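You operate a simulated robot arm through the tools that you are given. There is no shell and no other tool.

Carry out the task below with a simulated robot arm. There is one attempt and no reset: what you move stays moved.

JOB
Clean the smear off the travel screen, then stick the new film on it.
Fine: damp the purple block on the cleaner pad and put it back after; film straight on the middle of the screen. What is to be rubbed or washed off counts as gone when no trace of it is left.
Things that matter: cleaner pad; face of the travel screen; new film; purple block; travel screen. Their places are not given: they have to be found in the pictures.

The check looks at the end state, three seconds after you hand in, the way a careful person would. Anything else that was tipped, shoved, dropped, spilled or broken makes it a failure.

ROBOT AND FRAMES
A 7-joint arm with a two-finger gripper, fixed in place. Base frame: the origin is at the foot of the arm, x ahead of it, y to its left, z up. Lengths are in mm, angles in degrees, forces in N, time in s.
With the tool pointing down near the work surface it reaches from about 300 to 700 mm from the base axis. Its first joint turns from -66.0 to 66.0 degrees. Payload 2.45 kg.
Tool frame: the origin (TCP) lies between the finger pads and is the grasp point; the fingertips stand 26 mm ahead of it; z points along the fingers, y is the line along which they close. Largest opening 96 mm; the body of the gripper starts 69 mm behind the TCP.
Orientation is that of the tool frame in the base frame, as [roll, pitch, yaw] about the fixed x, y, z axes, in that order (R = Rz(yaw) Ry(pitch) Rx(roll)). With the fingers straight down and closing along the base's y, the tool's x points along the base's -x, its y along +y and its z along -z.

CONTROLS
- The arm moves only by the tool nudge_tool. Its argument "targets" is one flat list of numbers, 6 for each row, row after row: the shift along the tool's x, y, z in mm, then the turn, a rotation vector about the tool's x, y, z in rad. In form: [tx, ty, tz, wx, wy, wz, tx, ty, tz, wx, wy, wz, ...]. A call has 1 to 20 rows; each row is the pose to reach, as a shift and turn from the pose commanded when the call began, along the tool's axes at that moment. "hand" is the gripper command, from -1 (fully open) to 1 (shut), values between in proportion, set as the call begins (left out, the last holds). Each row takes 0.2 s and may step no farther than 50 mm and 8.6 degrees from the row before; otherwise, or with a gripper value out of range, the whole call is refused. Where a pose cannot be reached the arm comes as near as it can. A force on the tool above 40 N (or 10 N above the force at the start of the call, whichever is more), or a blocked arm, ends the call early, and 0.2 s more pass. Each finger halts on what it meets, pressing with about 37 N; the grip force reading is that of the motor and also rises with nothing between the fingers. The clock runs only during rows and for 0.2 s after the last one: add rows that repeat a pose to give the fingers time. The reply holds the time, the measured pose of the TCP, the force on the tool along the base axes, the opening and the grip force, in the units named above and with some noise, with the torque about the TCP (base axes, N m) and any sound that the robot's microphone picked up.
- Cameras (640 x 400 px; columns grow to the right, rows downward): "scene" is fixed at [171.7, -401.8, 1417.6]; the picture's right is [0.68, -0.73, 0.00], its down [-0.49, -0.45, -0.75] and it looks along [0.55, 0.51, -0.67] (base axes); focal length 309 px, centre (320, 200). "wrist" rides on the gripper at [82, 3, -98] in the tool frame; the picture's right is [-0.04, 1.00, 0.00], its down [-0.73, -0.03, -0.68] and it looks along [-0.68, -0.03, 0.73] (tool axes); focal length 256 px, centre (320, 200).
- get_image(camera): a new picture of that camera. It takes no simulated time.
- locate(camera, pixels): for up to 12 pixels [column, row] of the newest picture of that camera ("zoom" is the newest enlarged one), the place [x, y, z] in the base frame of the surface seen there, good to about 3 mm. It takes no simulated time.
- zoom(camera, box): a new picture of the part [left, top, right, bottom] of that camera's present view, enlarged. It takes no simulated time.
- job_done(): hands the job in; it is judged then, once.

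Leave the gripper open and the arm clear of the work at the hand-in unless told otherwise.

The tools are called after ">>>" as a command line: name --argument value ..., lists and objects as JSON in quotes. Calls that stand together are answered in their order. nudge_tool: Moves the arm, as the interface text tells. Its arguments: {"type":"object","properties":{"targets":{"type":"array"},"hand":{"type":"number"}},"required":["targets"]} The other tools are called the same way: get_image (camera) takes a picture; locate (camera, pixels) gives the place of the surface under pixels of a picture; zoom (camera, box) takes an enlarged picture of a part of a camera's view; job_done () hands the job in.

At the start:

```text
time: 0.0
tool_pos: [473.5, 57.2, 1056.3]
tcp_rot: [-180.0, 0.0, 180.0]
contact_force: [-0.3, -0.2, 0.7]
torque: [0.04, -0.04, -0.03]
opening: 95.9
grip_force: 0.1
```

scene: 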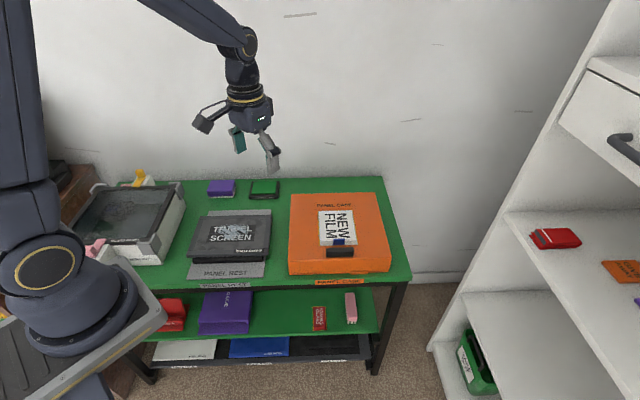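
wrist: 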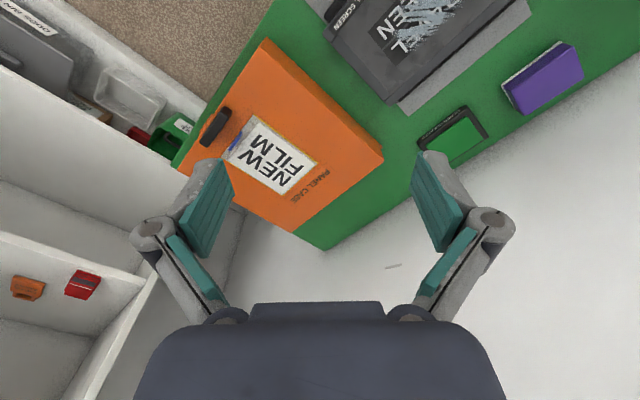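

I see a green table with a travel screen (smeared), a purple block, a green pad in a dark tray, an orange panel case with the new film on it. I'll zoom in on the relevant parts first.

>>> zoom --camera "scene" --box '[180, 170, 300, 245]'

>>> zoom --camera "scene" --box '[180, 200, 290, 290]'

>>> zoom --camera "scene" --box '[280, 185, 400, 290]'

>>> zoom --camera "wrist" --box '[300, 0, 640, 200]'

```text
5.33 times, centred on (240, 208) of scene
```

zoom: 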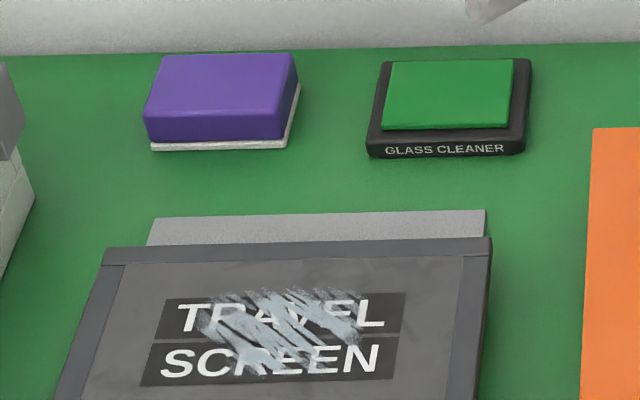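

```text
4.44 times, centred on (235, 245) of scene
```

zoom: 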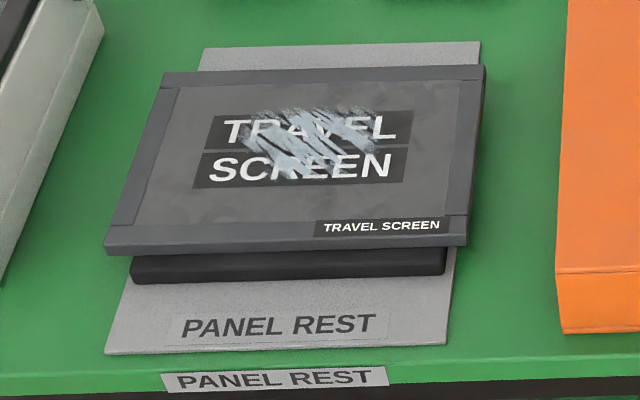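

```text
3.81 times, centred on (340, 238) of scene
```

zoom: 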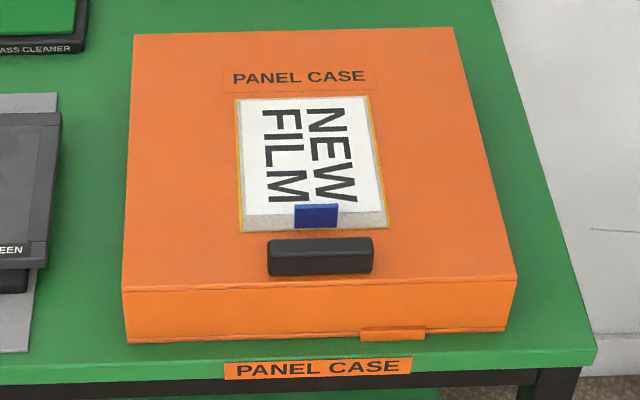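

```text
1.88 times, centred on (470, 100) of wrist
```

zoom: 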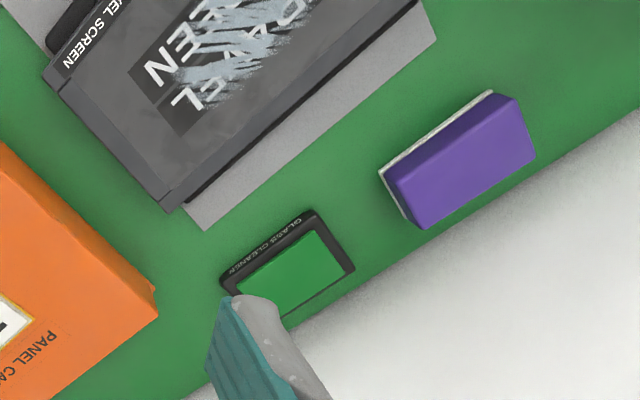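

Next I measure the key points: the corners of the block, the pad, the screen, the film and the table.

>>> locate --camera "scene" --pixels '[[222, 186], [208, 193], [233, 193], [211, 181], [235, 181], [264, 187], [249, 198], [278, 199], [254, 181], [279, 182], [240, 200], [290, 185]]'

>>> locate --camera "scene" --pixels '[[210, 217], [268, 216], [198, 257], [263, 257], [230, 230], [230, 269], [338, 225], [340, 253], [340, 241], [300, 275], [300, 200], [375, 200]]'

```text
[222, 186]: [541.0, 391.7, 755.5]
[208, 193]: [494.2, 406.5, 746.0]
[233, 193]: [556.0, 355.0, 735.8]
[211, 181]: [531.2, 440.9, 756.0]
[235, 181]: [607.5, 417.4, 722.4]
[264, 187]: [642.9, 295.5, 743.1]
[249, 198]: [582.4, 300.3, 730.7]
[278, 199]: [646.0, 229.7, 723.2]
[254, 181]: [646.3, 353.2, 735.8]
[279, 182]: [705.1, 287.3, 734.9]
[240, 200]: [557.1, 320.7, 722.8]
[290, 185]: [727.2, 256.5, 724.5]
```

```text
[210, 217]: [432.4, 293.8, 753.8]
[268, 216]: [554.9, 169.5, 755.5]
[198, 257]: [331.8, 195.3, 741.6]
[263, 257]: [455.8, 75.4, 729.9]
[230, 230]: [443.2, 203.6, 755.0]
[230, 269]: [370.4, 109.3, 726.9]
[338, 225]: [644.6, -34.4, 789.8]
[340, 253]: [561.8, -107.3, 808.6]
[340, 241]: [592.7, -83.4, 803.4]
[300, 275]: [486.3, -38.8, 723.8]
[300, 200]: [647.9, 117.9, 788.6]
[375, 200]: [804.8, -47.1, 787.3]
```

Now a closer look from the wrist camera at the film and screen, to understand the film's tab and geometry.

>>> zoom --camera "wrist" --box '[170, 80, 390, 220]'

>>> zoom --camera "scene" --box '[310, 200, 370, 265]'

>>> zoom --camera "scene" --box '[60, 160, 420, 385]'

```text
2.86 times, centred on (280, 150) of wrist
```

zoom: 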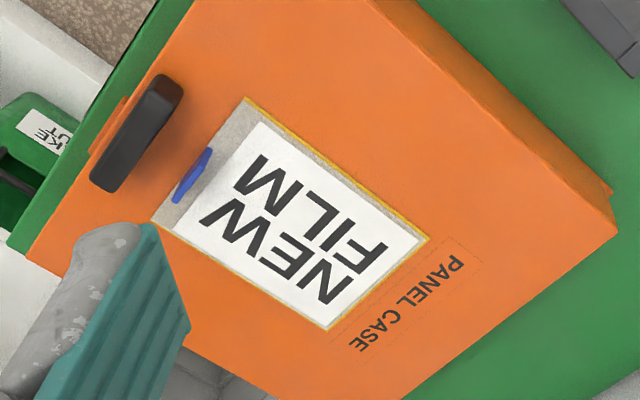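

```text
6.15 times, centred on (340, 232) of scene
```

zoom: 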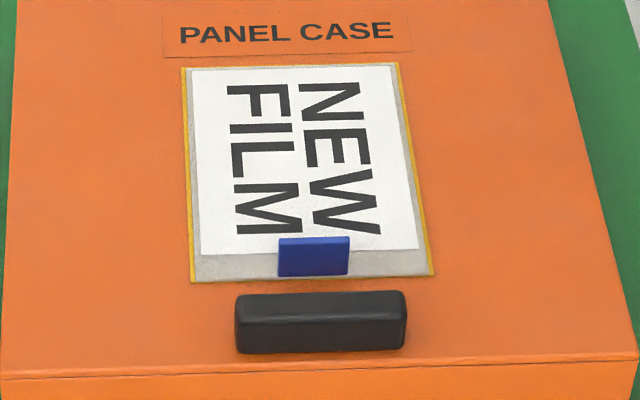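

```text
1.78 times, centred on (240, 272) of scene
```

zoom: 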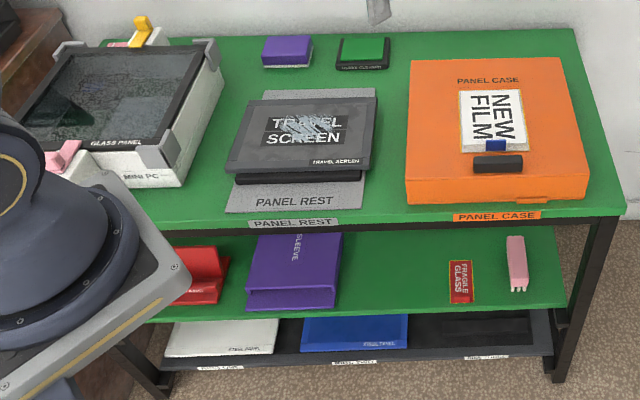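

The film has a raised blue tab at its near edge. I'll re-zoom on the film and measure its corners and its tab.

>>> zoom --camera "scene" --box '[310, 200, 370, 265]'

>>> locate --camera "zoom" --pixels '[[186, 72], [395, 68], [194, 276], [426, 270], [300, 160], [285, 240], [345, 240], [283, 273], [343, 272], [314, 258], [240, 300], [400, 298]]'

>>> locate --camera "wrist" --pixels '[[257, 117], [316, 163], [285, 192], [226, 157], [270, 155], [237, 143], [213, 127], [365, 190], [455, 130], [541, 80], [400, 40], [560, 60]]'

```text
6.15 times, centred on (340, 232) of scene
```

zoom: 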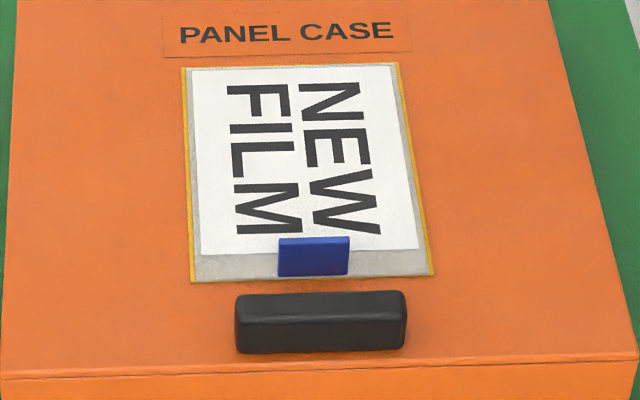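

```text
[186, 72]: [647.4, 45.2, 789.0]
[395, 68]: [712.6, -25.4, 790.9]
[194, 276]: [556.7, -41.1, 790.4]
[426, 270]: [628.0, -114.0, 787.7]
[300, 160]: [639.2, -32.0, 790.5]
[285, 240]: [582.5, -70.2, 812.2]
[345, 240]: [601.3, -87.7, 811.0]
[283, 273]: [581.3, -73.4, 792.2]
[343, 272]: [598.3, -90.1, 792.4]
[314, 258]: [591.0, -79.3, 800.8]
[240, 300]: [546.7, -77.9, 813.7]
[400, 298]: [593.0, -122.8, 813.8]
```

```text
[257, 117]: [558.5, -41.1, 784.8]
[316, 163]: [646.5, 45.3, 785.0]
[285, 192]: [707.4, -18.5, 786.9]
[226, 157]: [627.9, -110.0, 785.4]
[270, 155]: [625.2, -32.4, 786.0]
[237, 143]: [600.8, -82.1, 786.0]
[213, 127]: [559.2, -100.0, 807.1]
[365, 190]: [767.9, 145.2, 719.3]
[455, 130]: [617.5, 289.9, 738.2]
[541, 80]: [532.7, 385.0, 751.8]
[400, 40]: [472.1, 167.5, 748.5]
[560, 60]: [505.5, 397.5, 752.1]
```

The film is about 90 x 120 mm with a tab ~25 wide and ~20 tall. Now measuring the block and pad.

>>> zoom --camera "scene" --box '[200, 172, 290, 206]'

>>> get_image --camera "wrist"

```text
7.11 times, centred on (245, 189) of scene
```

zoom: 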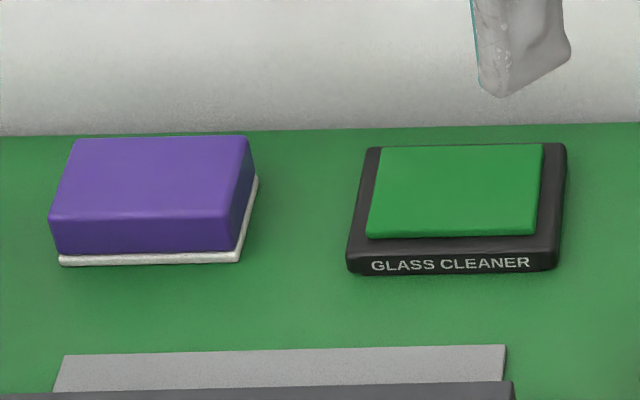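

```text
taken
```

wrist: 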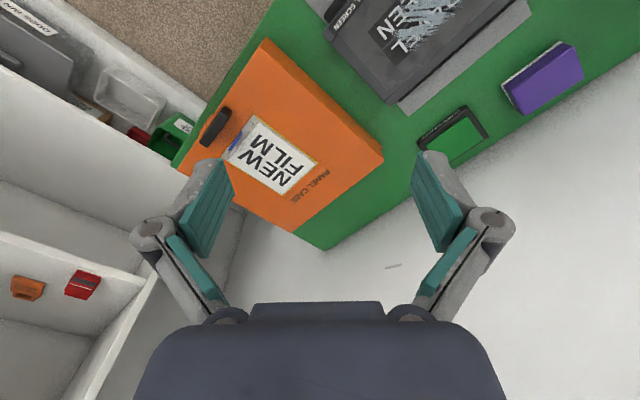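

Measuring block and pad corners in this zoom.

>>> locate --camera "zoom" --pixels '[[54, 213], [229, 216], [80, 143], [245, 140], [60, 261], [237, 258], [257, 182], [370, 233], [533, 231], [382, 150], [539, 147], [150, 175]]'

>>> zoom --camera "scene" --box '[180, 200, 290, 290]'

>>> locate --camera "zoom" --pixels '[[168, 78], [480, 72], [110, 243], [462, 236], [182, 92], [456, 86], [137, 220], [445, 213], [205, 60], [475, 50], [135, 262], [440, 262]]'

```text
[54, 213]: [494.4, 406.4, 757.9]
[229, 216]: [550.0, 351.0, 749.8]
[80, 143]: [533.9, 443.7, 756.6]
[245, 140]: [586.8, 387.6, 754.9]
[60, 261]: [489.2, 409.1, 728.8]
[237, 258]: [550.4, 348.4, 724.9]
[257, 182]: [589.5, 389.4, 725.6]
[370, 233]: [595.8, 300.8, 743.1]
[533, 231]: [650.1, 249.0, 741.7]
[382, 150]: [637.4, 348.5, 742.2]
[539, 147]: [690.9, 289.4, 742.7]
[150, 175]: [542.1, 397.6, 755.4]
```

```text
4.44 times, centred on (235, 245) of scene
```

zoom: 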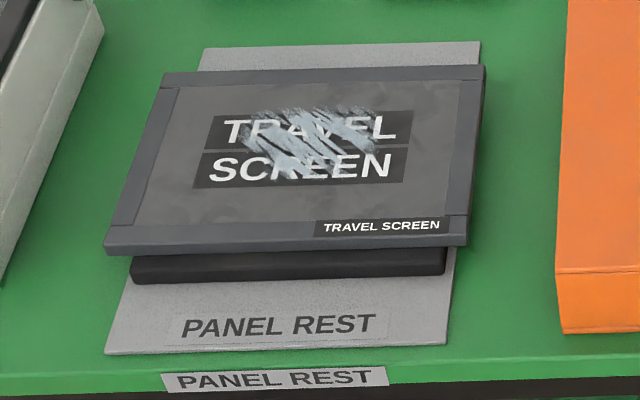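

```text
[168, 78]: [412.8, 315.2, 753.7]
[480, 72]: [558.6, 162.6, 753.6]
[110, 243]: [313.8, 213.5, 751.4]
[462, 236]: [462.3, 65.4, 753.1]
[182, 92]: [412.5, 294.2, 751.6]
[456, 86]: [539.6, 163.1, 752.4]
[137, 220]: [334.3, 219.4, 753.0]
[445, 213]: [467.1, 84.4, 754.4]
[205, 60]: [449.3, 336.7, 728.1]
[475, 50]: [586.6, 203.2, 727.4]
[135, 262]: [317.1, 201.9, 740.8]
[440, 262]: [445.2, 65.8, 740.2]
```

Block is ~80 x 55 x 32 mm at about (541, 397), the pad centre about (643, 297, z 742), screen face centre about (438, 190, z 753). I check how close the wall and neighbouring objects are.

>>> locate --camera "scene" --pixels '[[222, 174], [222, 165], [270, 172], [300, 160], [185, 185], [160, 185], [140, 176], [170, 240], [120, 230], [330, 178], [375, 192], [240, 176]]'

>>> get_image --camera "scene"

```text
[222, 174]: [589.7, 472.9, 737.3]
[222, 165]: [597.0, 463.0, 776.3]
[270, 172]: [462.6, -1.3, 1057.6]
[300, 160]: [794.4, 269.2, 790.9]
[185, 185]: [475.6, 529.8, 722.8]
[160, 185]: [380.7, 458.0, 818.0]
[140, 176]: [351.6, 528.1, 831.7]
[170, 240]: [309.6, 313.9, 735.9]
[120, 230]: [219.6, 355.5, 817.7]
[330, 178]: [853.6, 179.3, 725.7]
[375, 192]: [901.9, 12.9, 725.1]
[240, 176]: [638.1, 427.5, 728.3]
```

```text
taken
```

scene: 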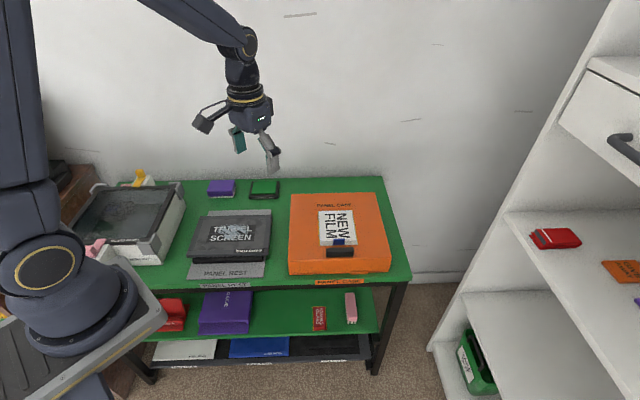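

The wall is about 87 mm behind the block's centre, enough for a grip across the block's 55 mm width. I move to a hover 115 mm above the block, turning the tool so the fingers close along the block's short side, with the gripper open at around 80 mm.

>>> nudge_tool --targets '[-4.25, 21.25, 11.64, 0, 0, 0.0491, -8.5, 42.5, 23.28, 0, 0, 0.0982, -12.75, 63.75, 34.92, 0, 0, 0.1473, -17, 85, 46.56, 0, 0, 0.1964, -21.25, 106.25, 58.2, 0, 0, 0.2455, -25.5, 127.5, 69.84, 0, 0, 0.2946, -29.75, 148.75, 81.48, 0, 0, 0.3437, -34, 170, 93.12, 0, 0, 0.3928, -38.25, 191.25, 104.76, 0, 0, 0.4419, -42.5, 212.5, 116.4, 0, 0, 0.491, -46.75, 233.75, 128.04, 0, 0, 0.5401, -51, 255, 139.68, 0, 0, 0.5892, -55.25, 276.25, 151.32, 0, 0, 0.6383, -59.5, 297.5, 162.96, 0, 0, 0.6874, -63.75, 318.75, 174.6, 0, 0, 0.7365, -68, 340, 186.3, 0, 0, 0.785]' --hand -0.65

```text
time: 3.4
tool_pos: [544.1, 397.5, 871.1]
tcp_rot: [179.8, 0.0, 135.0]
contact_force: [0.3, 0.1, -0.3]
torque: [0.02, -0.02, -0.01]
opening: 79.3
grip_force: 0.1
```

The arm is over the block as planned (544, 397.5, 871; yaw 135). I look with both cameras.

>>> get_image --camera "wrist"

>>> get_image --camera "scene"

```text
taken
```

wrist: 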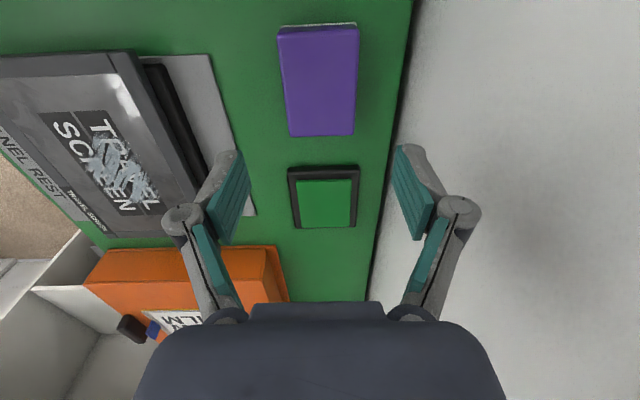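

```text
taken
```

scene: 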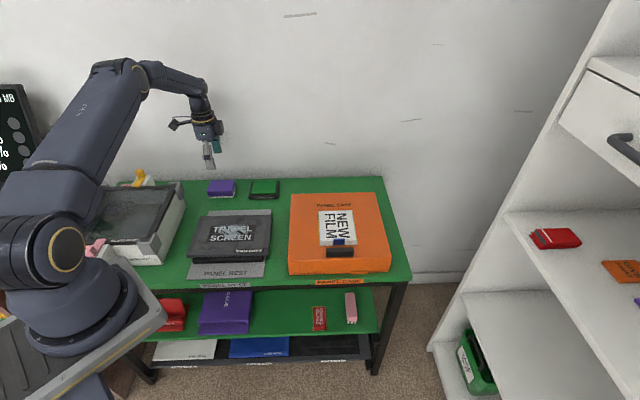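

The block shows at (282–358, 25–135) in the wrist view. I measure its edges, the pad and the screen smear.

>>> zoom --camera "wrist" --box '[240, 0, 400, 240]'

>>> locate --camera "wrist" --pixels '[[281, 36], [357, 34], [290, 133], [353, 133], [319, 85], [303, 182], [352, 182], [301, 226], [352, 226], [326, 204], [290, 170], [356, 168]]'

```text
1.67 times, centred on (320, 120) of wrist
```

zoom: 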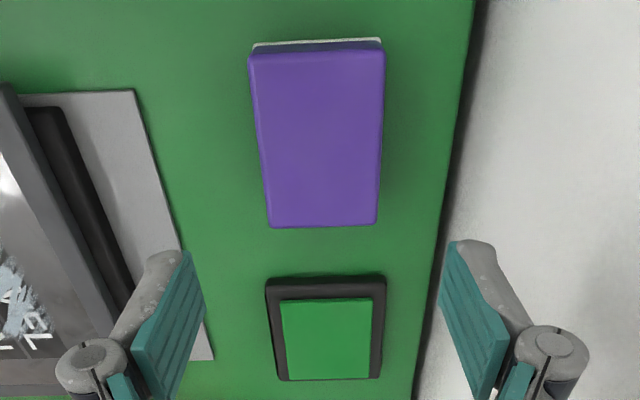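

```text
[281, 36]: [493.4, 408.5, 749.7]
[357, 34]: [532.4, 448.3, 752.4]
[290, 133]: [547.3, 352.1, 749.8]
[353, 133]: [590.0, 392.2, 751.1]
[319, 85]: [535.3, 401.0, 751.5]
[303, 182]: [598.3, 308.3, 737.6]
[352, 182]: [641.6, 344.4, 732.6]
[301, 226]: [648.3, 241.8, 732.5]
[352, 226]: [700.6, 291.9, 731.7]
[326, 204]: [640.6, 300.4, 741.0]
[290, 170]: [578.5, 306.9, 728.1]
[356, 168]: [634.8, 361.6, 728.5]
```

The gripper is aligned with the block to within a few mm. I shift 3 mm along the block's length and descend to z≈790 first.

>>> nudge_tool --targets '[1, -0.3, 16, 0, 0, 0, 2, -0.6, 32, 0, 0, 0, 3, -1, 48, 0, 0, 0, 3, -1, 64, 0, 0, 0, 3, -1, 80, 0, 0, 0, 3, -1, 80, 0, 0, 0]'

>>> get_image --camera "wrist"

>>> zoom --camera "scene" --box '[170, 100, 310, 215]'

```text
time: 4.8
tool_pos: [539.7, 397.8, 788.1]
tcp_rot: [179.9, 0.0, 135.0]
contact_force: [-0.2, 0.7, -0.7]
torque: [-0.01, 0.03, -0.01]
opening: 79.2
grip_force: 0.0
```

```text
taken
```

wrist: 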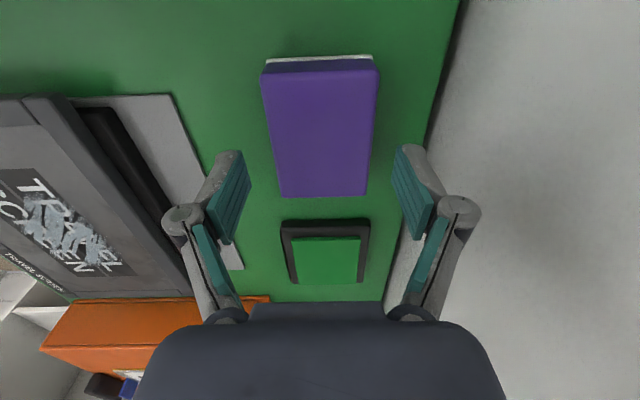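

```text
3.48 times, centred on (240, 158) of scene
```

zoom: 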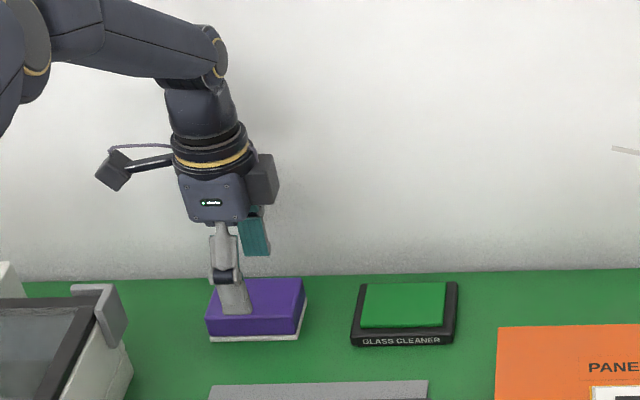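

Fingers straddle the block evenly. I descend the last 31 mm so the fingertips are ~8 mm above the table, still open.

>>> nudge_tool --targets '[0, 0.5, 8, 0, 0, 0, 0, 1, 16, 0, 0, 0, 0, 1, 24, 0, 0, 0, 0, 1, 31, 0, 0, 0, 0, 1, 31, 0, 0, 0]'

>>> zoom --camera "scene" --box '[190, 140, 290, 215]'

>>> get_image --camera "wrist"

```text
time: 6.0
tool_pos: [540.1, 399.8, 758.9]
tcp_rot: [180.0, 0.0, 135.0]
contact_force: [0.1, 0.9, -0.5]
torque: [0.04, 0.0, -0.01]
opening: 79.3
grip_force: 0.1
```

```text
5.33 times, centred on (240, 178) of scene
```

zoom: 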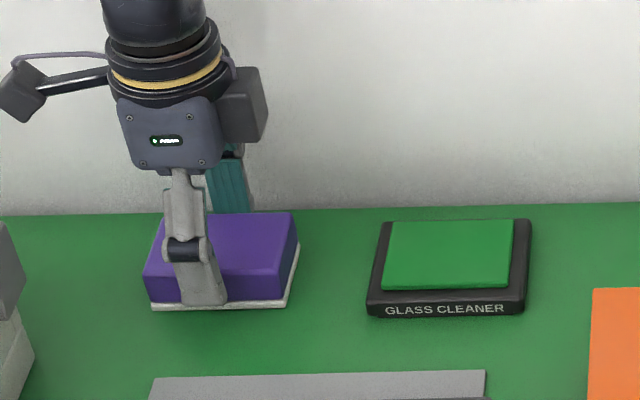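

```text
taken
```

wrist: 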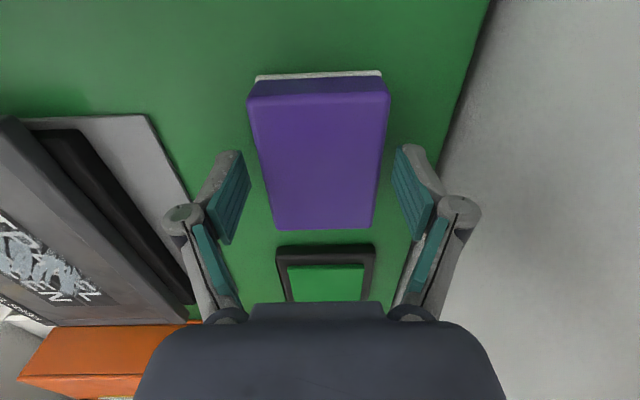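

Fingers are positioned either side of the purple body above the white sponge. I close the gripper and wait.

>>> nudge_tool --targets '[0, 0, 0, 0, 0, 0, 0, 0, 0, 0, 0, 0, 0, 0, 0, 0, 0, 0, 0, 0, 0, 0, 0, 0]' --hand 1

>>> get_image --camera "wrist"

```text
time: 7.0
tool_pos: [541.4, 398.6, 758.7]
tcp_rot: [180.0, 0.0, 135.0]
contact_force: [0.7, -0.4, 1.3]
torque: [-0.03, 0.0, -0.02]
opening: 61.6
grip_force: 36.9
```

```text
taken
```

wrist: 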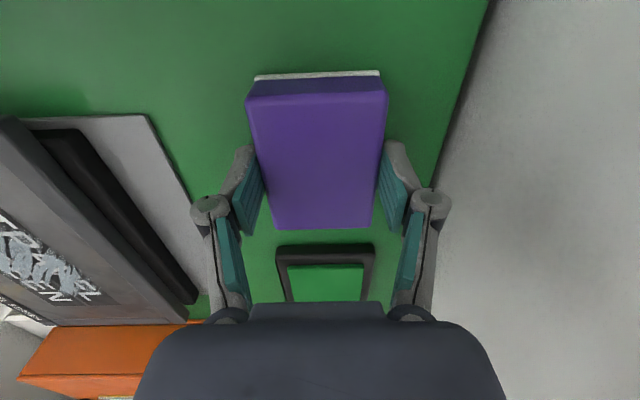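

The block is gripped (opening 61.6, grip 36.9 N). I lift it 55 mm straight up, then carry it 143 mm along to above the pad.

>>> nudge_tool --targets '[0, 0, -8, 0, 0, 0, 0, 0, -20, 0, 0, 0, 0, 0, -35, 0, 0, 0, 0, 0, -50, 0, 0, 0, 0, 0, -55, 0, 0, 0, 0, 0, -55, 0, 0, 0]'

>>> get_image --camera "wrist"

>>> zoom --camera "scene" --box '[190, 140, 290, 215]'

```text
time: 8.4
tool_pos: [541.4, 399.2, 813.5]
tcp_rot: [180.0, 0.0, 135.1]
contact_force: [-0.5, 0.6, -1.0]
torque: [-0.01, -0.02, 0.03]
opening: 61.3
grip_force: 37.0
```

```text
taken
```

wrist: 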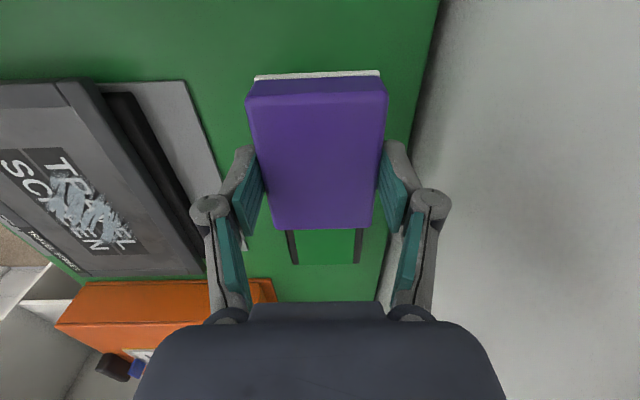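

```text
5.33 times, centred on (240, 178) of scene
```

zoom: 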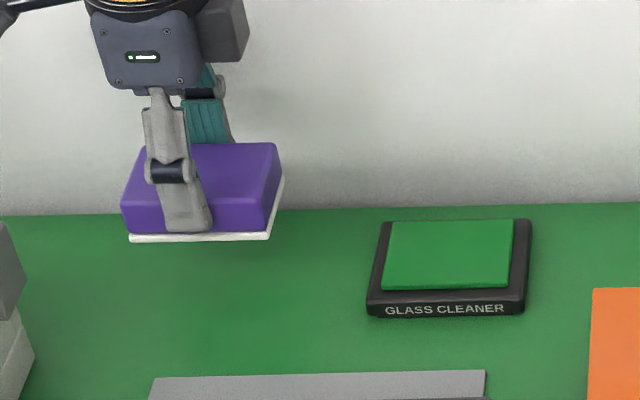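

Block is held squarely. Now I carry it along toward the pad at (643, 298).

>>> nudge_tool --targets '[-20, 0, 0, 0, 0, 0, -40, 0, 0, 0, 0, 0, -60, 0, 0, 0, 0, 0, -80, 0, 0, 0, 0, 0, -100, 0, 0, 0, 0, 0, -120, 0, 0, 0, 0, 0, -143, 0, 0, 0, 0, 0, -143, 0, 0, 0, 0, 0]'

>>> get_image --camera "wrist"

>>> zoom --camera "scene" --box '[210, 130, 320, 215]'

```text
time: 10.2
tool_pos: [642.6, 300.3, 813.0]
tcp_rot: [180.0, 0.0, 135.1]
contact_force: [0.3, 0.5, -1.2]
torque: [-0.01, 0.02, 0.01]
opening: 61.4
grip_force: 37.0
```

```text
taken
```

wrist: 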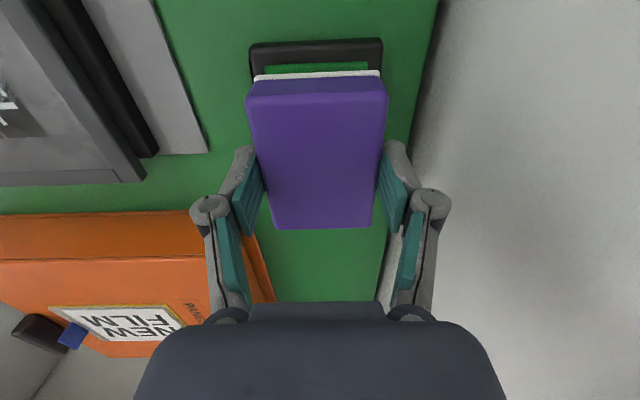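

```text
4.71 times, centred on (265, 172) of scene
```

zoom: 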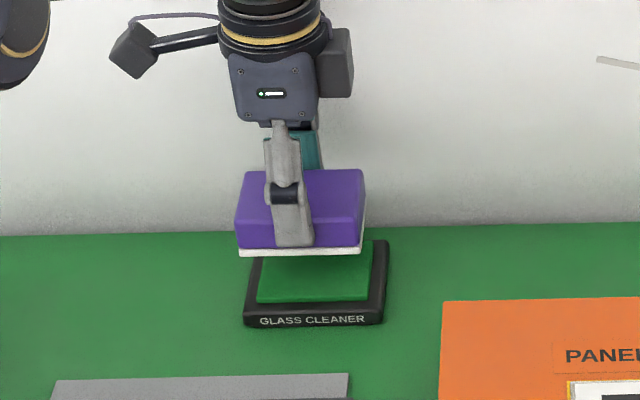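

Aligned over the pad. I lower 31 mm in small steps, then feel for contact.

>>> nudge_tool --targets '[0, -1, 8, 0, 0, 0, -1, -1, 16, 0, 0, 0, -1, -1, 24, 0, 0, 0, -1, -1, 31, 0, 0, 0, -1, -1, 31, 0, 0, 0]'

>>> zoom --camera "scene" --box '[210, 130, 320, 215]'

```text
time: 11.4
tool_pos: [641.0, 298.1, 783.0]
tcp_rot: [-179.9, 0.0, 135.0]
contact_force: [-0.5, -0.5, -1.1]
torque: [-0.01, 0.01, -0.02]
opening: 61.2
grip_force: 37.1
```

```text
4.71 times, centred on (265, 172) of scene
```

zoom: 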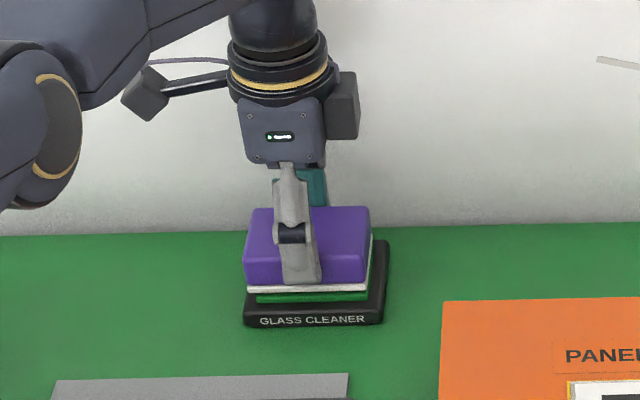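

Just above the pad now. I lower in ~1.5 mm steps until I feel a gentle push.

>>> nudge_tool --targets '[0, 0, 1.5, 0, 0, 0, -1, 0, 3, 0, 0, 0, -2, 0, 4.5, 0, 0, 0, -2, 0, 6, 0, 0, 0, -2, 0, 6, 0, 0, 0]'

```text
time: 12.6
tool_pos: [642.5, 295.2, 779.0]
tcp_rot: [179.8, 0.1, 134.9]
contact_force: [-0.4, 1.2, 13.7]
torque: [-0.13, 0.48, -0.04]
opening: 61.3
grip_force: 37.1
```

Contact with about 14 N. I hold it there for a second, with a tiny push, so the sponge gets damp.

>>> nudge_tool --targets '[0, 0, 0, 0, 0, 0, 0, 0, 0, 0, 0, 0, 0, 0, 0.5, 0, 0, 0, 0, 0, 0.5, 0, 0, 0, 0, 0, 0, 0, 0, 0]'

>>> zoom --camera "scene" --box '[210, 130, 320, 215]'

```text
time: 13.8
tool_pos: [641.0, 295.7, 778.7]
tcp_rot: [179.8, 0.1, 135.0]
contact_force: [3.8, 3.0, 22.5]
torque: [0.09, -0.03, 0.05]
opening: 61.4
grip_force: 36.7
```

```text
4.71 times, centred on (265, 172) of scene
```

zoom: 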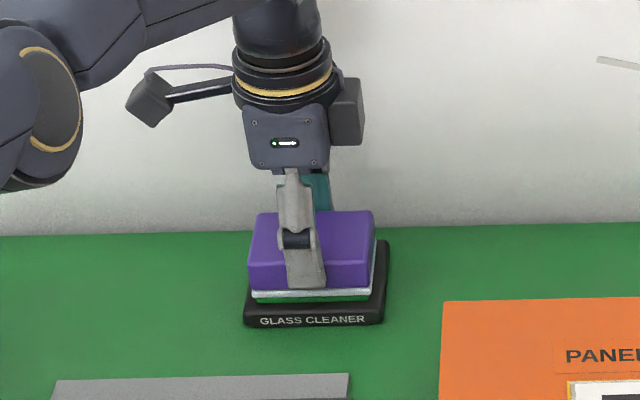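

The sponge edge turned a damp grey-blue. I lift straight up, 60 mm.

>>> nudge_tool --targets '[0, 0, -6, 0, 0, 0, 0, 0, -15, 0, 0, 0, 0, 0, -30, 0, 0, 0, 0, 0, -45, 0, 0, 0, 0, 0, -60, 0, 0, 0, 0, 0, -60, 0, 0, 0]'

>>> zoom --camera "scene" --box '[210, 130, 320, 215]'

>>> get_image --camera "wrist"

```text
time: 15.2
tool_pos: [643.3, 295.3, 836.2]
tcp_rot: [-180.0, 0.0, 135.0]
contact_force: [-0.9, -0.7, -1.4]
torque: [0.0, -0.01, -0.03]
opening: 61.2
grip_force: 37.2
```

```text
4.71 times, centred on (265, 172) of scene
```

zoom: 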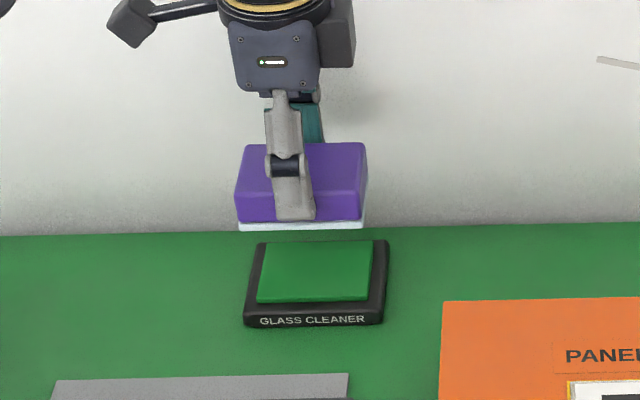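

```text
taken
```

wrist: 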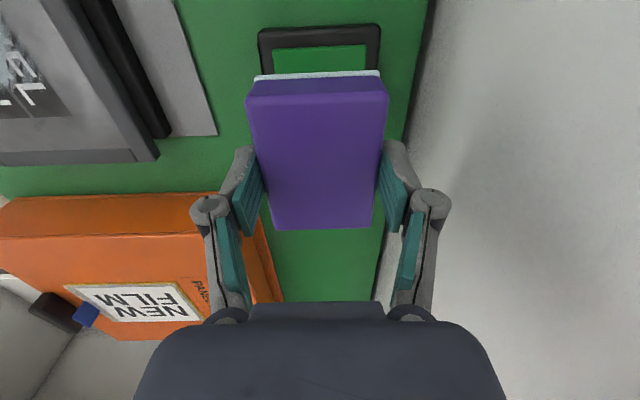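

The sponge is now tinted light blue (damp) and the pad didn't move. Now I measure the smear's extent on the screen.

>>> zoom --camera "scene" --box '[205, 210, 275, 255]'

```text
8.89 times, centred on (240, 232) of scene
```

zoom: 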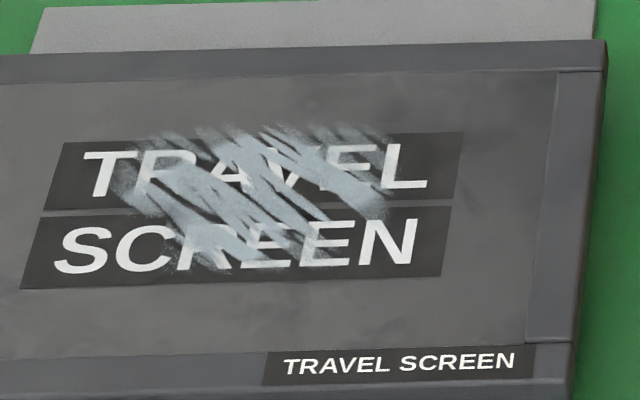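

Smear extents in zoom: left (115,195), right (400,212), top (270,122), bottom (235,272). Measuring them plus the face edges.

>>> locate --camera "zoom" --pixels '[[115, 195], [400, 212], [280, 120], [235, 275], [395, 140], [150, 130], [250, 200], [180, 270], [330, 265], [558, 75], [527, 340], [240, 348]]'

```text
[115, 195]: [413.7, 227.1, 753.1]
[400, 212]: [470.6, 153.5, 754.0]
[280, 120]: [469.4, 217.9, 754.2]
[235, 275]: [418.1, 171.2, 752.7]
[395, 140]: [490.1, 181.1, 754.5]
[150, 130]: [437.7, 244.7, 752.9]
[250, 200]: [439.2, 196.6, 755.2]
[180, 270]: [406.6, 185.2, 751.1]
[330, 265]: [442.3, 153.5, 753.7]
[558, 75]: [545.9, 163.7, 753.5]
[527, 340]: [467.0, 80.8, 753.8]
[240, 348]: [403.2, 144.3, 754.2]
```

Smear centre is about (445, 193), spanning ~96 mm along the screen's width and ~73 mm along its depth; the face centre is ~(440, 190). I carry the damp block over to the left part of the smear, keeping height.

>>> nudge_tool --targets '[7.5, -19.3, 0, 0, 0, 0, 15, -38.6, 0, 0, 0, 0, 22.5, -58, 0, 0, 0, 0, 30, -77.3, 0, 0, 0, 0, 37.5, -96.6, 0, 0, 0, 0, 45, -116, 0, 0, 0, 0, 53, -135.3, 0, 0, 0, 0, 60, -154.6, 0, 0, 0, 0, 68, -174, 0, 0, 0, 0, 75.5, -193.3, 0, 0, 0, 0, 83, -212.7, 0, 0, 0, 0, 83, -212.7, 0, 0, 0, 0]'

>>> get_image --camera "wrist"

>>> zoom --camera "scene" --box '[170, 170, 300, 280]'

```text
time: 17.8
tool_pos: [433.0, 205.4, 834.9]
tcp_rot: [179.9, 0.0, 135.0]
contact_force: [-0.9, -0.4, -1.6]
torque: [-0.03, -0.06, -0.02]
opening: 61.2
grip_force: 36.8
```

```text
taken
```

wrist: 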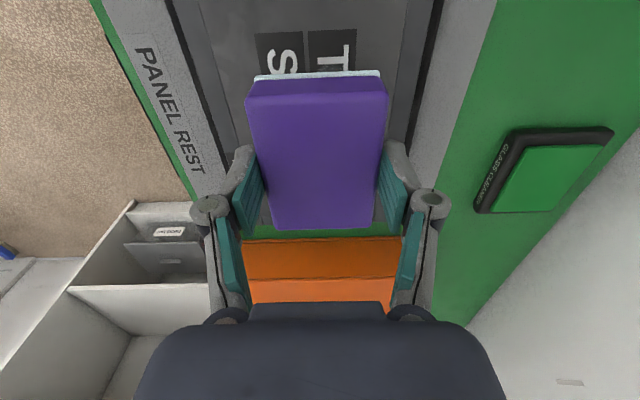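

```text
3.64 times, centred on (235, 225) of scene
```

zoom: 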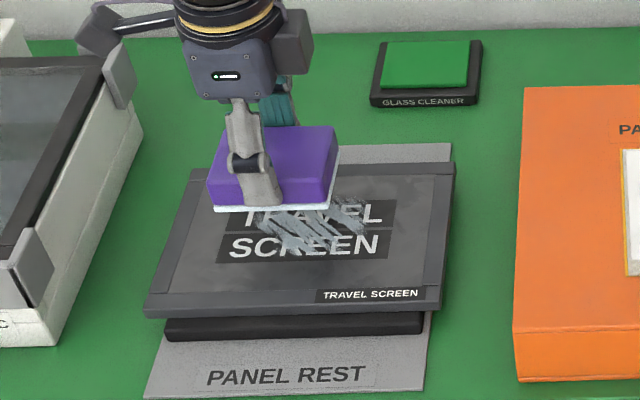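

I lower to about 4 mm above the screen face (TCP ≈ 794).

>>> nudge_tool --targets '[0, 0, 10, 0, 0, 0, 0, 0, 20, 0, 0, 0, 0, 0, 30, 0, 0, 0, 0, 0, 38, 0, 0, 0, 0, 0, 41, 0, 0, 0, 0, 0, 41, 0, 0, 0]'

>>> zoom --camera "scene" --box '[170, 170, 300, 280]'

```text
time: 19.2
tool_pos: [433.5, 204.8, 794.2]
tcp_rot: [-180.0, 0.0, 135.0]
contact_force: [-0.2, 0.3, -0.4]
torque: [-0.02, 0.0, -0.01]
opening: 61.1
grip_force: 37.2
```

```text
3.64 times, centred on (235, 225) of scene
```

zoom: 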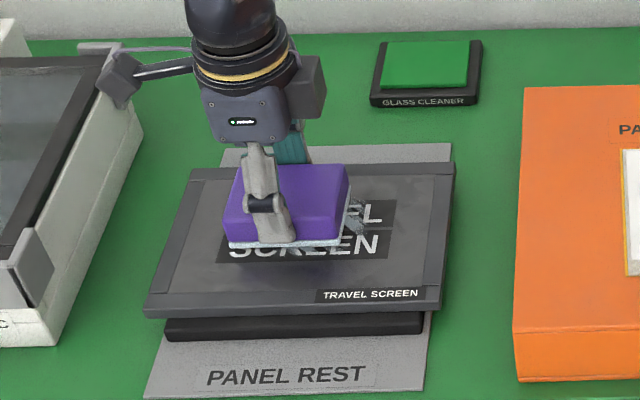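

No contact yet (~0 N). I lower 1 mm at a time.

>>> nudge_tool --targets '[0, 0, 1, 0, 0, 0, 0, 0, 2, 0, 0, 0, 0, 0, 3, 0, 0, 0, 0, 0, 4, 0, 0, 0]'

```text
time: 20.2
tool_pos: [434.2, 204.0, 790.7]
tcp_rot: [180.0, 0.0, 134.9]
contact_force: [1.0, -0.4, -1.4]
torque: [0.04, 0.0, 0.01]
opening: 61.2
grip_force: 36.8
```

Still no contact at z 790.7. One and a half millimetre more.

>>> nudge_tool --targets '[0, 0, 0.8, 0, 0, 0, 0, 0, 1.6, 0, 0, 0, 0, 0, 1.6, 0, 0, 0]'

```text
time: 21.0
tool_pos: [433.6, 203.1, 789.3]
tcp_rot: [-180.0, 0.0, 135.0]
contact_force: [-0.2, 0.3, -1.7]
torque: [0.02, -0.02, 0.03]
opening: 61.2
grip_force: 36.5
```

>>> nudge_tool --targets '[0, 0, 0.8, 0, 0, 0, 0, 0, 1.6, 0, 0, 0, 0, 0, 1.6, 0, 0, 0]'

```text
time: 21.8
tool_pos: [432.5, 203.5, 787.8]
tcp_rot: [-180.0, -0.1, 135.1]
contact_force: [-1.9, -0.2, 5.1]
torque: [-0.13, -0.23, -0.01]
opening: 61.2
grip_force: 37.1
```

Contact with ~5 N. I rub a first gentle stroke along the screen's width (35 mm and back) with slightly more pressure, then check that the screen stays put.

>>> nudge_tool --targets '[0, 0, 0.6, 0, 0, 0, -7, 0, 0.6, 0, 0, 0, -14, 0, 0.6, 0, 0, 0, -21, 0, 0.6, 0, 0, 0, -28, 0, 0.6, 0, 0, 0, -35, 0, 0.6, 0, 0, 0, -28, 0, 0.6, 0, 0, 0, -21, 0, 0.6, 0, 0, 0, -14, 0, 0.6, 0, 0, 0, -7, 0, 0.6, 0, 0, 0, 0, 0, 0.6, 0, 0, 0]'

>>> zoom --camera "scene" --box '[170, 170, 300, 280]'

```text
time: 24.2
tool_pos: [432.3, 203.4, 786.4]
tcp_rot: [179.9, 0.2, 135.0]
contact_force: [6.2, -5.2, 21.7]
torque: [-0.28, -0.29, 0.08]
opening: 61.3
grip_force: 36.8
```

```text
3.64 times, centred on (235, 225) of scene
```

zoom: 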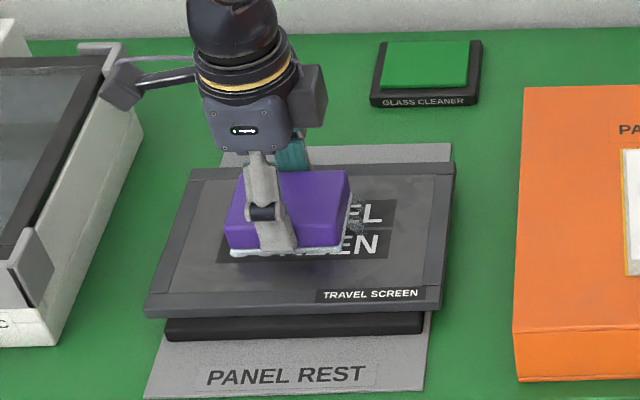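

The screen hasn't moved and the smear under the stroke is clearing; force reached ~22 N, so I ease off slightly and rub over lanes nearer and farther, covering the whole smear.

>>> nudge_tool --targets '[0, -7, -0.6, 0, 0, 0, 4, -14, -0.6, 0, 0, 0, -4, -14, -0.6, 0, 0, 0, -12, -14, -0.6, 0, 0, 0, -20, -14, -0.6, 0, 0, 0, -28, -14, -0.6, 0, 0, 0, -38, -14, -0.6, 0, 0, 0, -38, -5, -0.6, 0, 0, 0, -38, 4, -0.6, 0, 0, 0, -38, 14, -0.6, 0, 0, 0, -28, 14, -0.6, 0, 0, 0, -20, 14, -0.6, 0, 0, 0, -12, 14, -0.6, 0, 0, 0, -4, 14, -0.6, 0, 0, 0, 4, 14, -0.6, 0, 0, 0, 4, 5, -0.6, 0, 0, 0, -6, 0, -0.6, 0, 0, 0, -16, 0, -0.6, 0, 0, 0, -26, 0, -0.6, 0, 0, 0, -36, 0, -0.6, 0, 0, 0]'

>>> zoom --camera "scene" --box '[170, 170, 300, 280]'

```text
time: 28.4
tool_pos: [459.7, 179.5, 788.3]
tcp_rot: [-180.0, 0.0, 135.0]
contact_force: [-0.2, -0.4, -1.8]
torque: [0.03, -0.01, 0.01]
opening: 61.5
grip_force: 37.3
```

```text
3.64 times, centred on (235, 225) of scene
```

zoom: 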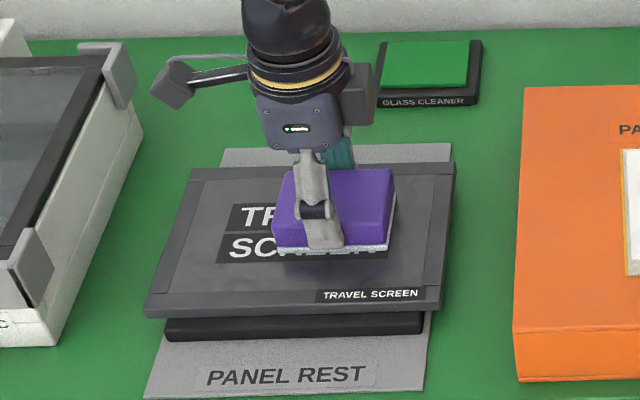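

The force dropped to zero in this pass, so contact was light or lost. I press down again a bit and check force.

>>> nudge_tool --targets '[0, 0, 0.6, 0, 0, 0, 0, 0, 1.2, 0, 0, 0, 0, 0, 1.2, 0, 0, 0]'

```text
time: 29.2
tool_pos: [458.6, 178.6, 787.2]
tcp_rot: [179.8, 0.0, 135.0]
contact_force: [-2.7, -2.2, 20.8]
torque: [0.08, 0.45, 0.02]
opening: 61.2
grip_force: 37.5
```

About 21 N – solid contact. I rub over all lanes at this depth, slightly eased.

>>> nudge_tool --targets '[8, 0, -0.3, 0, 0, 0, 16, 0, -0.3, 0, 0, 0, 24, 0, -0.3, 0, 0, 0, 32, 0, -0.3, 0, 0, 0, 42, 0, -0.3, 0, 0, 0, 42, -8, -0.3, 0, 0, 0, 42, -15, -0.3, 0, 0, 0, 32, -15, -0.3, 0, 0, 0, 22, -15, -0.3, 0, 0, 0, 12, -15, -0.3, 0, 0, 0, 2, -15, -0.3, 0, 0, 0, -2, -7, -0.3, 0, 0, 0, -2, 0, -0.3, 0, 0, 0, -2, 8, -0.3, 0, 0, 0, -2, 15, -0.3, 0, 0, 0, 8, 15, -0.3, 0, 0, 0, 18, 15, -0.3, 0, 0, 0, 28, 15, -0.3, 0, 0, 0, 38, 15, -0.3, 0, 0, 0, 42, 10, -0.3, 0, 0, 0]'

>>> zoom --camera "scene" --box '[170, 170, 300, 280]'

```text
time: 33.4
tool_pos: [436.0, 215.3, 787.2]
tcp_rot: [179.8, 0.0, 135.1]
contact_force: [2.2, -0.5, 6.2]
torque: [0.03, 0.24, 0.01]
opening: 61.5
grip_force: 37.4
```

```text
3.64 times, centred on (235, 225) of scene
```

zoom: 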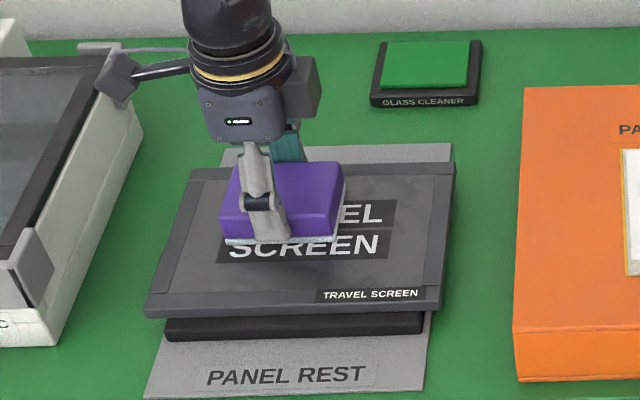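

The visible part is clean. I lift and move back toward the block's home to inspect the whole face.

>>> nudge_tool --targets '[0, 0, -6, 0, 0, 0, 0, 0, -15, 0, 0, 0, 0, 0, -30, 0, 0, 0, 0, 0, -45, 0, 0, 0, 0, 10, -60, 0, 0, 0, 5, 30, -70, 0, 0, 0, 10, 50, -80, 0, 0, 0, 15, 70, -90, 0, 0, 0, 20, 90, -100, 0, 0, 0, 20, 110, -100, 0, 0, 0, 20, 130, -100, 0, 0, 0, 20, 130, -100, 0, 0, 0]'

>>> zoom --camera "scene" --box '[180, 200, 290, 270]'

>>> get_image --camera "wrist"

```text
time: 36.0
tool_pos: [514.0, 319.3, 887.1]
tcp_rot: [-180.0, 0.0, 135.1]
contact_force: [-0.2, -0.1, -1.9]
torque: [0.0, 0.01, 0.01]
opening: 61.3
grip_force: 37.0
```

```text
5.71 times, centred on (235, 235) of scene
```

zoom: 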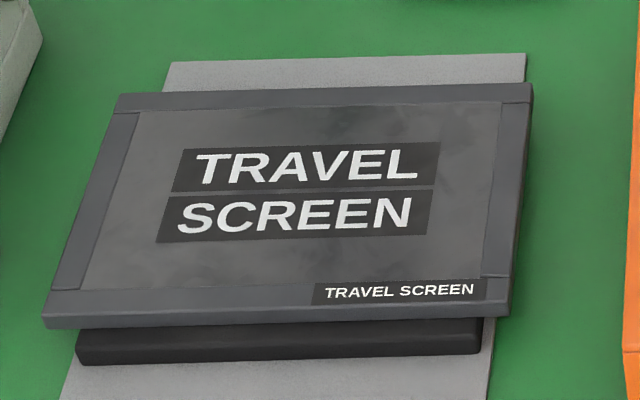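

```text
taken
```

wrist: 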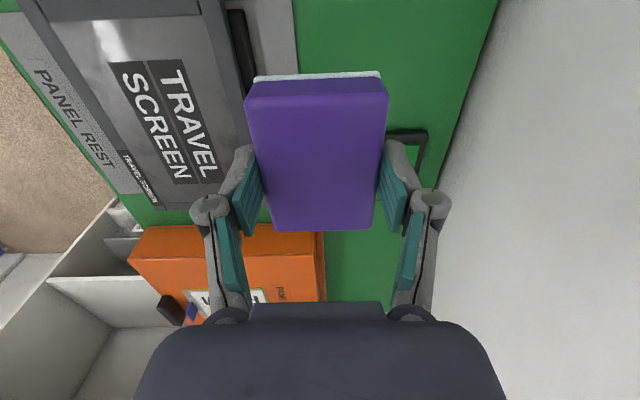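

The smear looks gone. I zoom in tight to check for faint traces, from both cameras.

>>> zoom --camera "scene" --box '[205, 215, 262, 250]'

>>> zoom --camera "wrist" --box '[40, 0, 250, 210]'

```text
11.23 times, centred on (234, 232) of scene
```

zoom: 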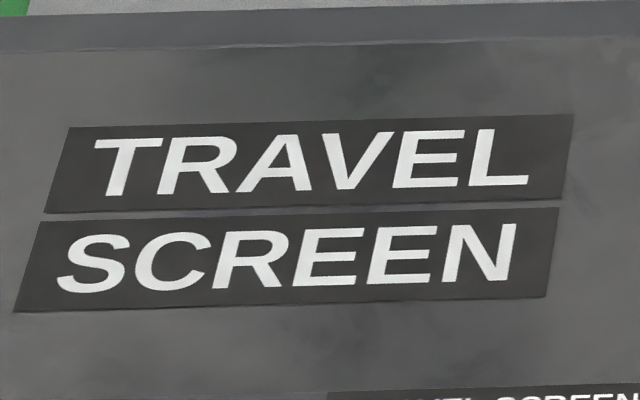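

```text
1.90 times, centred on (145, 105) of wrist
```

zoom: 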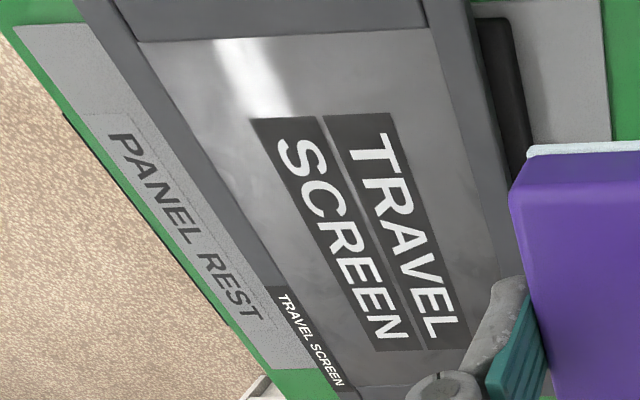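

No trace visible, and the screen hasn't shifted. For certainty I'll do one more light pass over the whole smear area: moving back over it and down to just above the face.

>>> nudge_tool --targets '[-2, -20, 0, 0, 0, 0, -5, -40, 0, 0, 0, 0, -8, -60, 0, 0, 0, 0, -11, -80, 10, 0, 0, 0, -14, -100, 20, 0, 0, 0, -18, -120, 30, 0, 0, 0, -22, -139, 45, 0, 0, 0, -22, -139, 60, 0, 0, 0, -22, -139, 75, 0, 0, 0, -22, -139, 88, 0, 0, 0, -22, -139, 95, 0, 0, 0, -22, -139, 95, 0, 0, 0]'

```text
time: 38.6
tool_pos: [432.1, 208.2, 792.9]
tcp_rot: [-180.0, -0.2, 135.0]
contact_force: [0.1, 0.1, -0.9]
torque: [0.0, 0.0, -0.02]
opening: 61.6
grip_force: 37.2
```

Now lowering to contact in small steps.

>>> nudge_tool --targets '[0, 0, 1.5, 0, 0, 0, 0, 0, 3, 0, 0, 0, 0, 0, 4.2, 0, 0, 0, 0, 0, 4.2, 0, 0, 0]'

```text
time: 39.6
tool_pos: [431.1, 206.4, 787.8]
tcp_rot: [179.9, 0.0, 135.0]
contact_force: [-0.2, 0.0, -0.7]
torque: [0.01, -0.01, 0.0]
opening: 61.4
grip_force: 37.1
```

>>> nudge_tool --targets '[0, 0, 0.7, 0, 0, 0, 0, 0, 1.2, 0, 0, 0, 0, 0, 1.2, 0, 0, 0]'

```text
time: 40.4
tool_pos: [431.4, 208.1, 786.5]
tcp_rot: [-180.0, 0.0, 135.0]
contact_force: [-5.6, -4.8, 26.5]
torque: [-0.12, 0.21, 0.05]
opening: 61.5
grip_force: 36.8
```

Contact at ~26 N; easing 0.5 mm and rubbing the lanes one more time.

>>> nudge_tool --targets '[0, -5, -0.4, 0, 0, 0, 0, -15, -0.5, 0, 0, 0, -10, -15, -0.5, 0, 0, 0, -20, -15, -0.5, 0, 0, 0, -30, -15, -0.5, 0, 0, 0, -42, -15, -0.5, 0, 0, 0, -42, -7, -0.5, 0, 0, 0, -42, 0, -0.5, 0, 0, 0, -32, 0, -0.5, 0, 0, 0, -22, 0, -0.5, 0, 0, 0, -12, 0, -0.5, 0, 0, 0, -2, 0, -0.5, 0, 0, 0, 2, 8, -0.5, 0, 0, 0, 0, 15, -0.5, 0, 0, 0, -10, 15, -0.5, 0, 0, 0, -20, 15, -0.5, 0, 0, 0, -30, 15, -0.5, 0, 0, 0, -42, 15, -0.5, 0, 0, 0, -42, 5, -0.5, 0, 0, 0, -32, 0, -0.5, 0, 0, 0]'

```text
time: 44.6
tool_pos: [453.7, 185.6, 787.2]
tcp_rot: [-179.9, 0.0, 135.0]
contact_force: [-0.1, 0.2, -1.6]
torque: [-0.03, 0.02, -0.03]
opening: 61.2
grip_force: 37.1
```

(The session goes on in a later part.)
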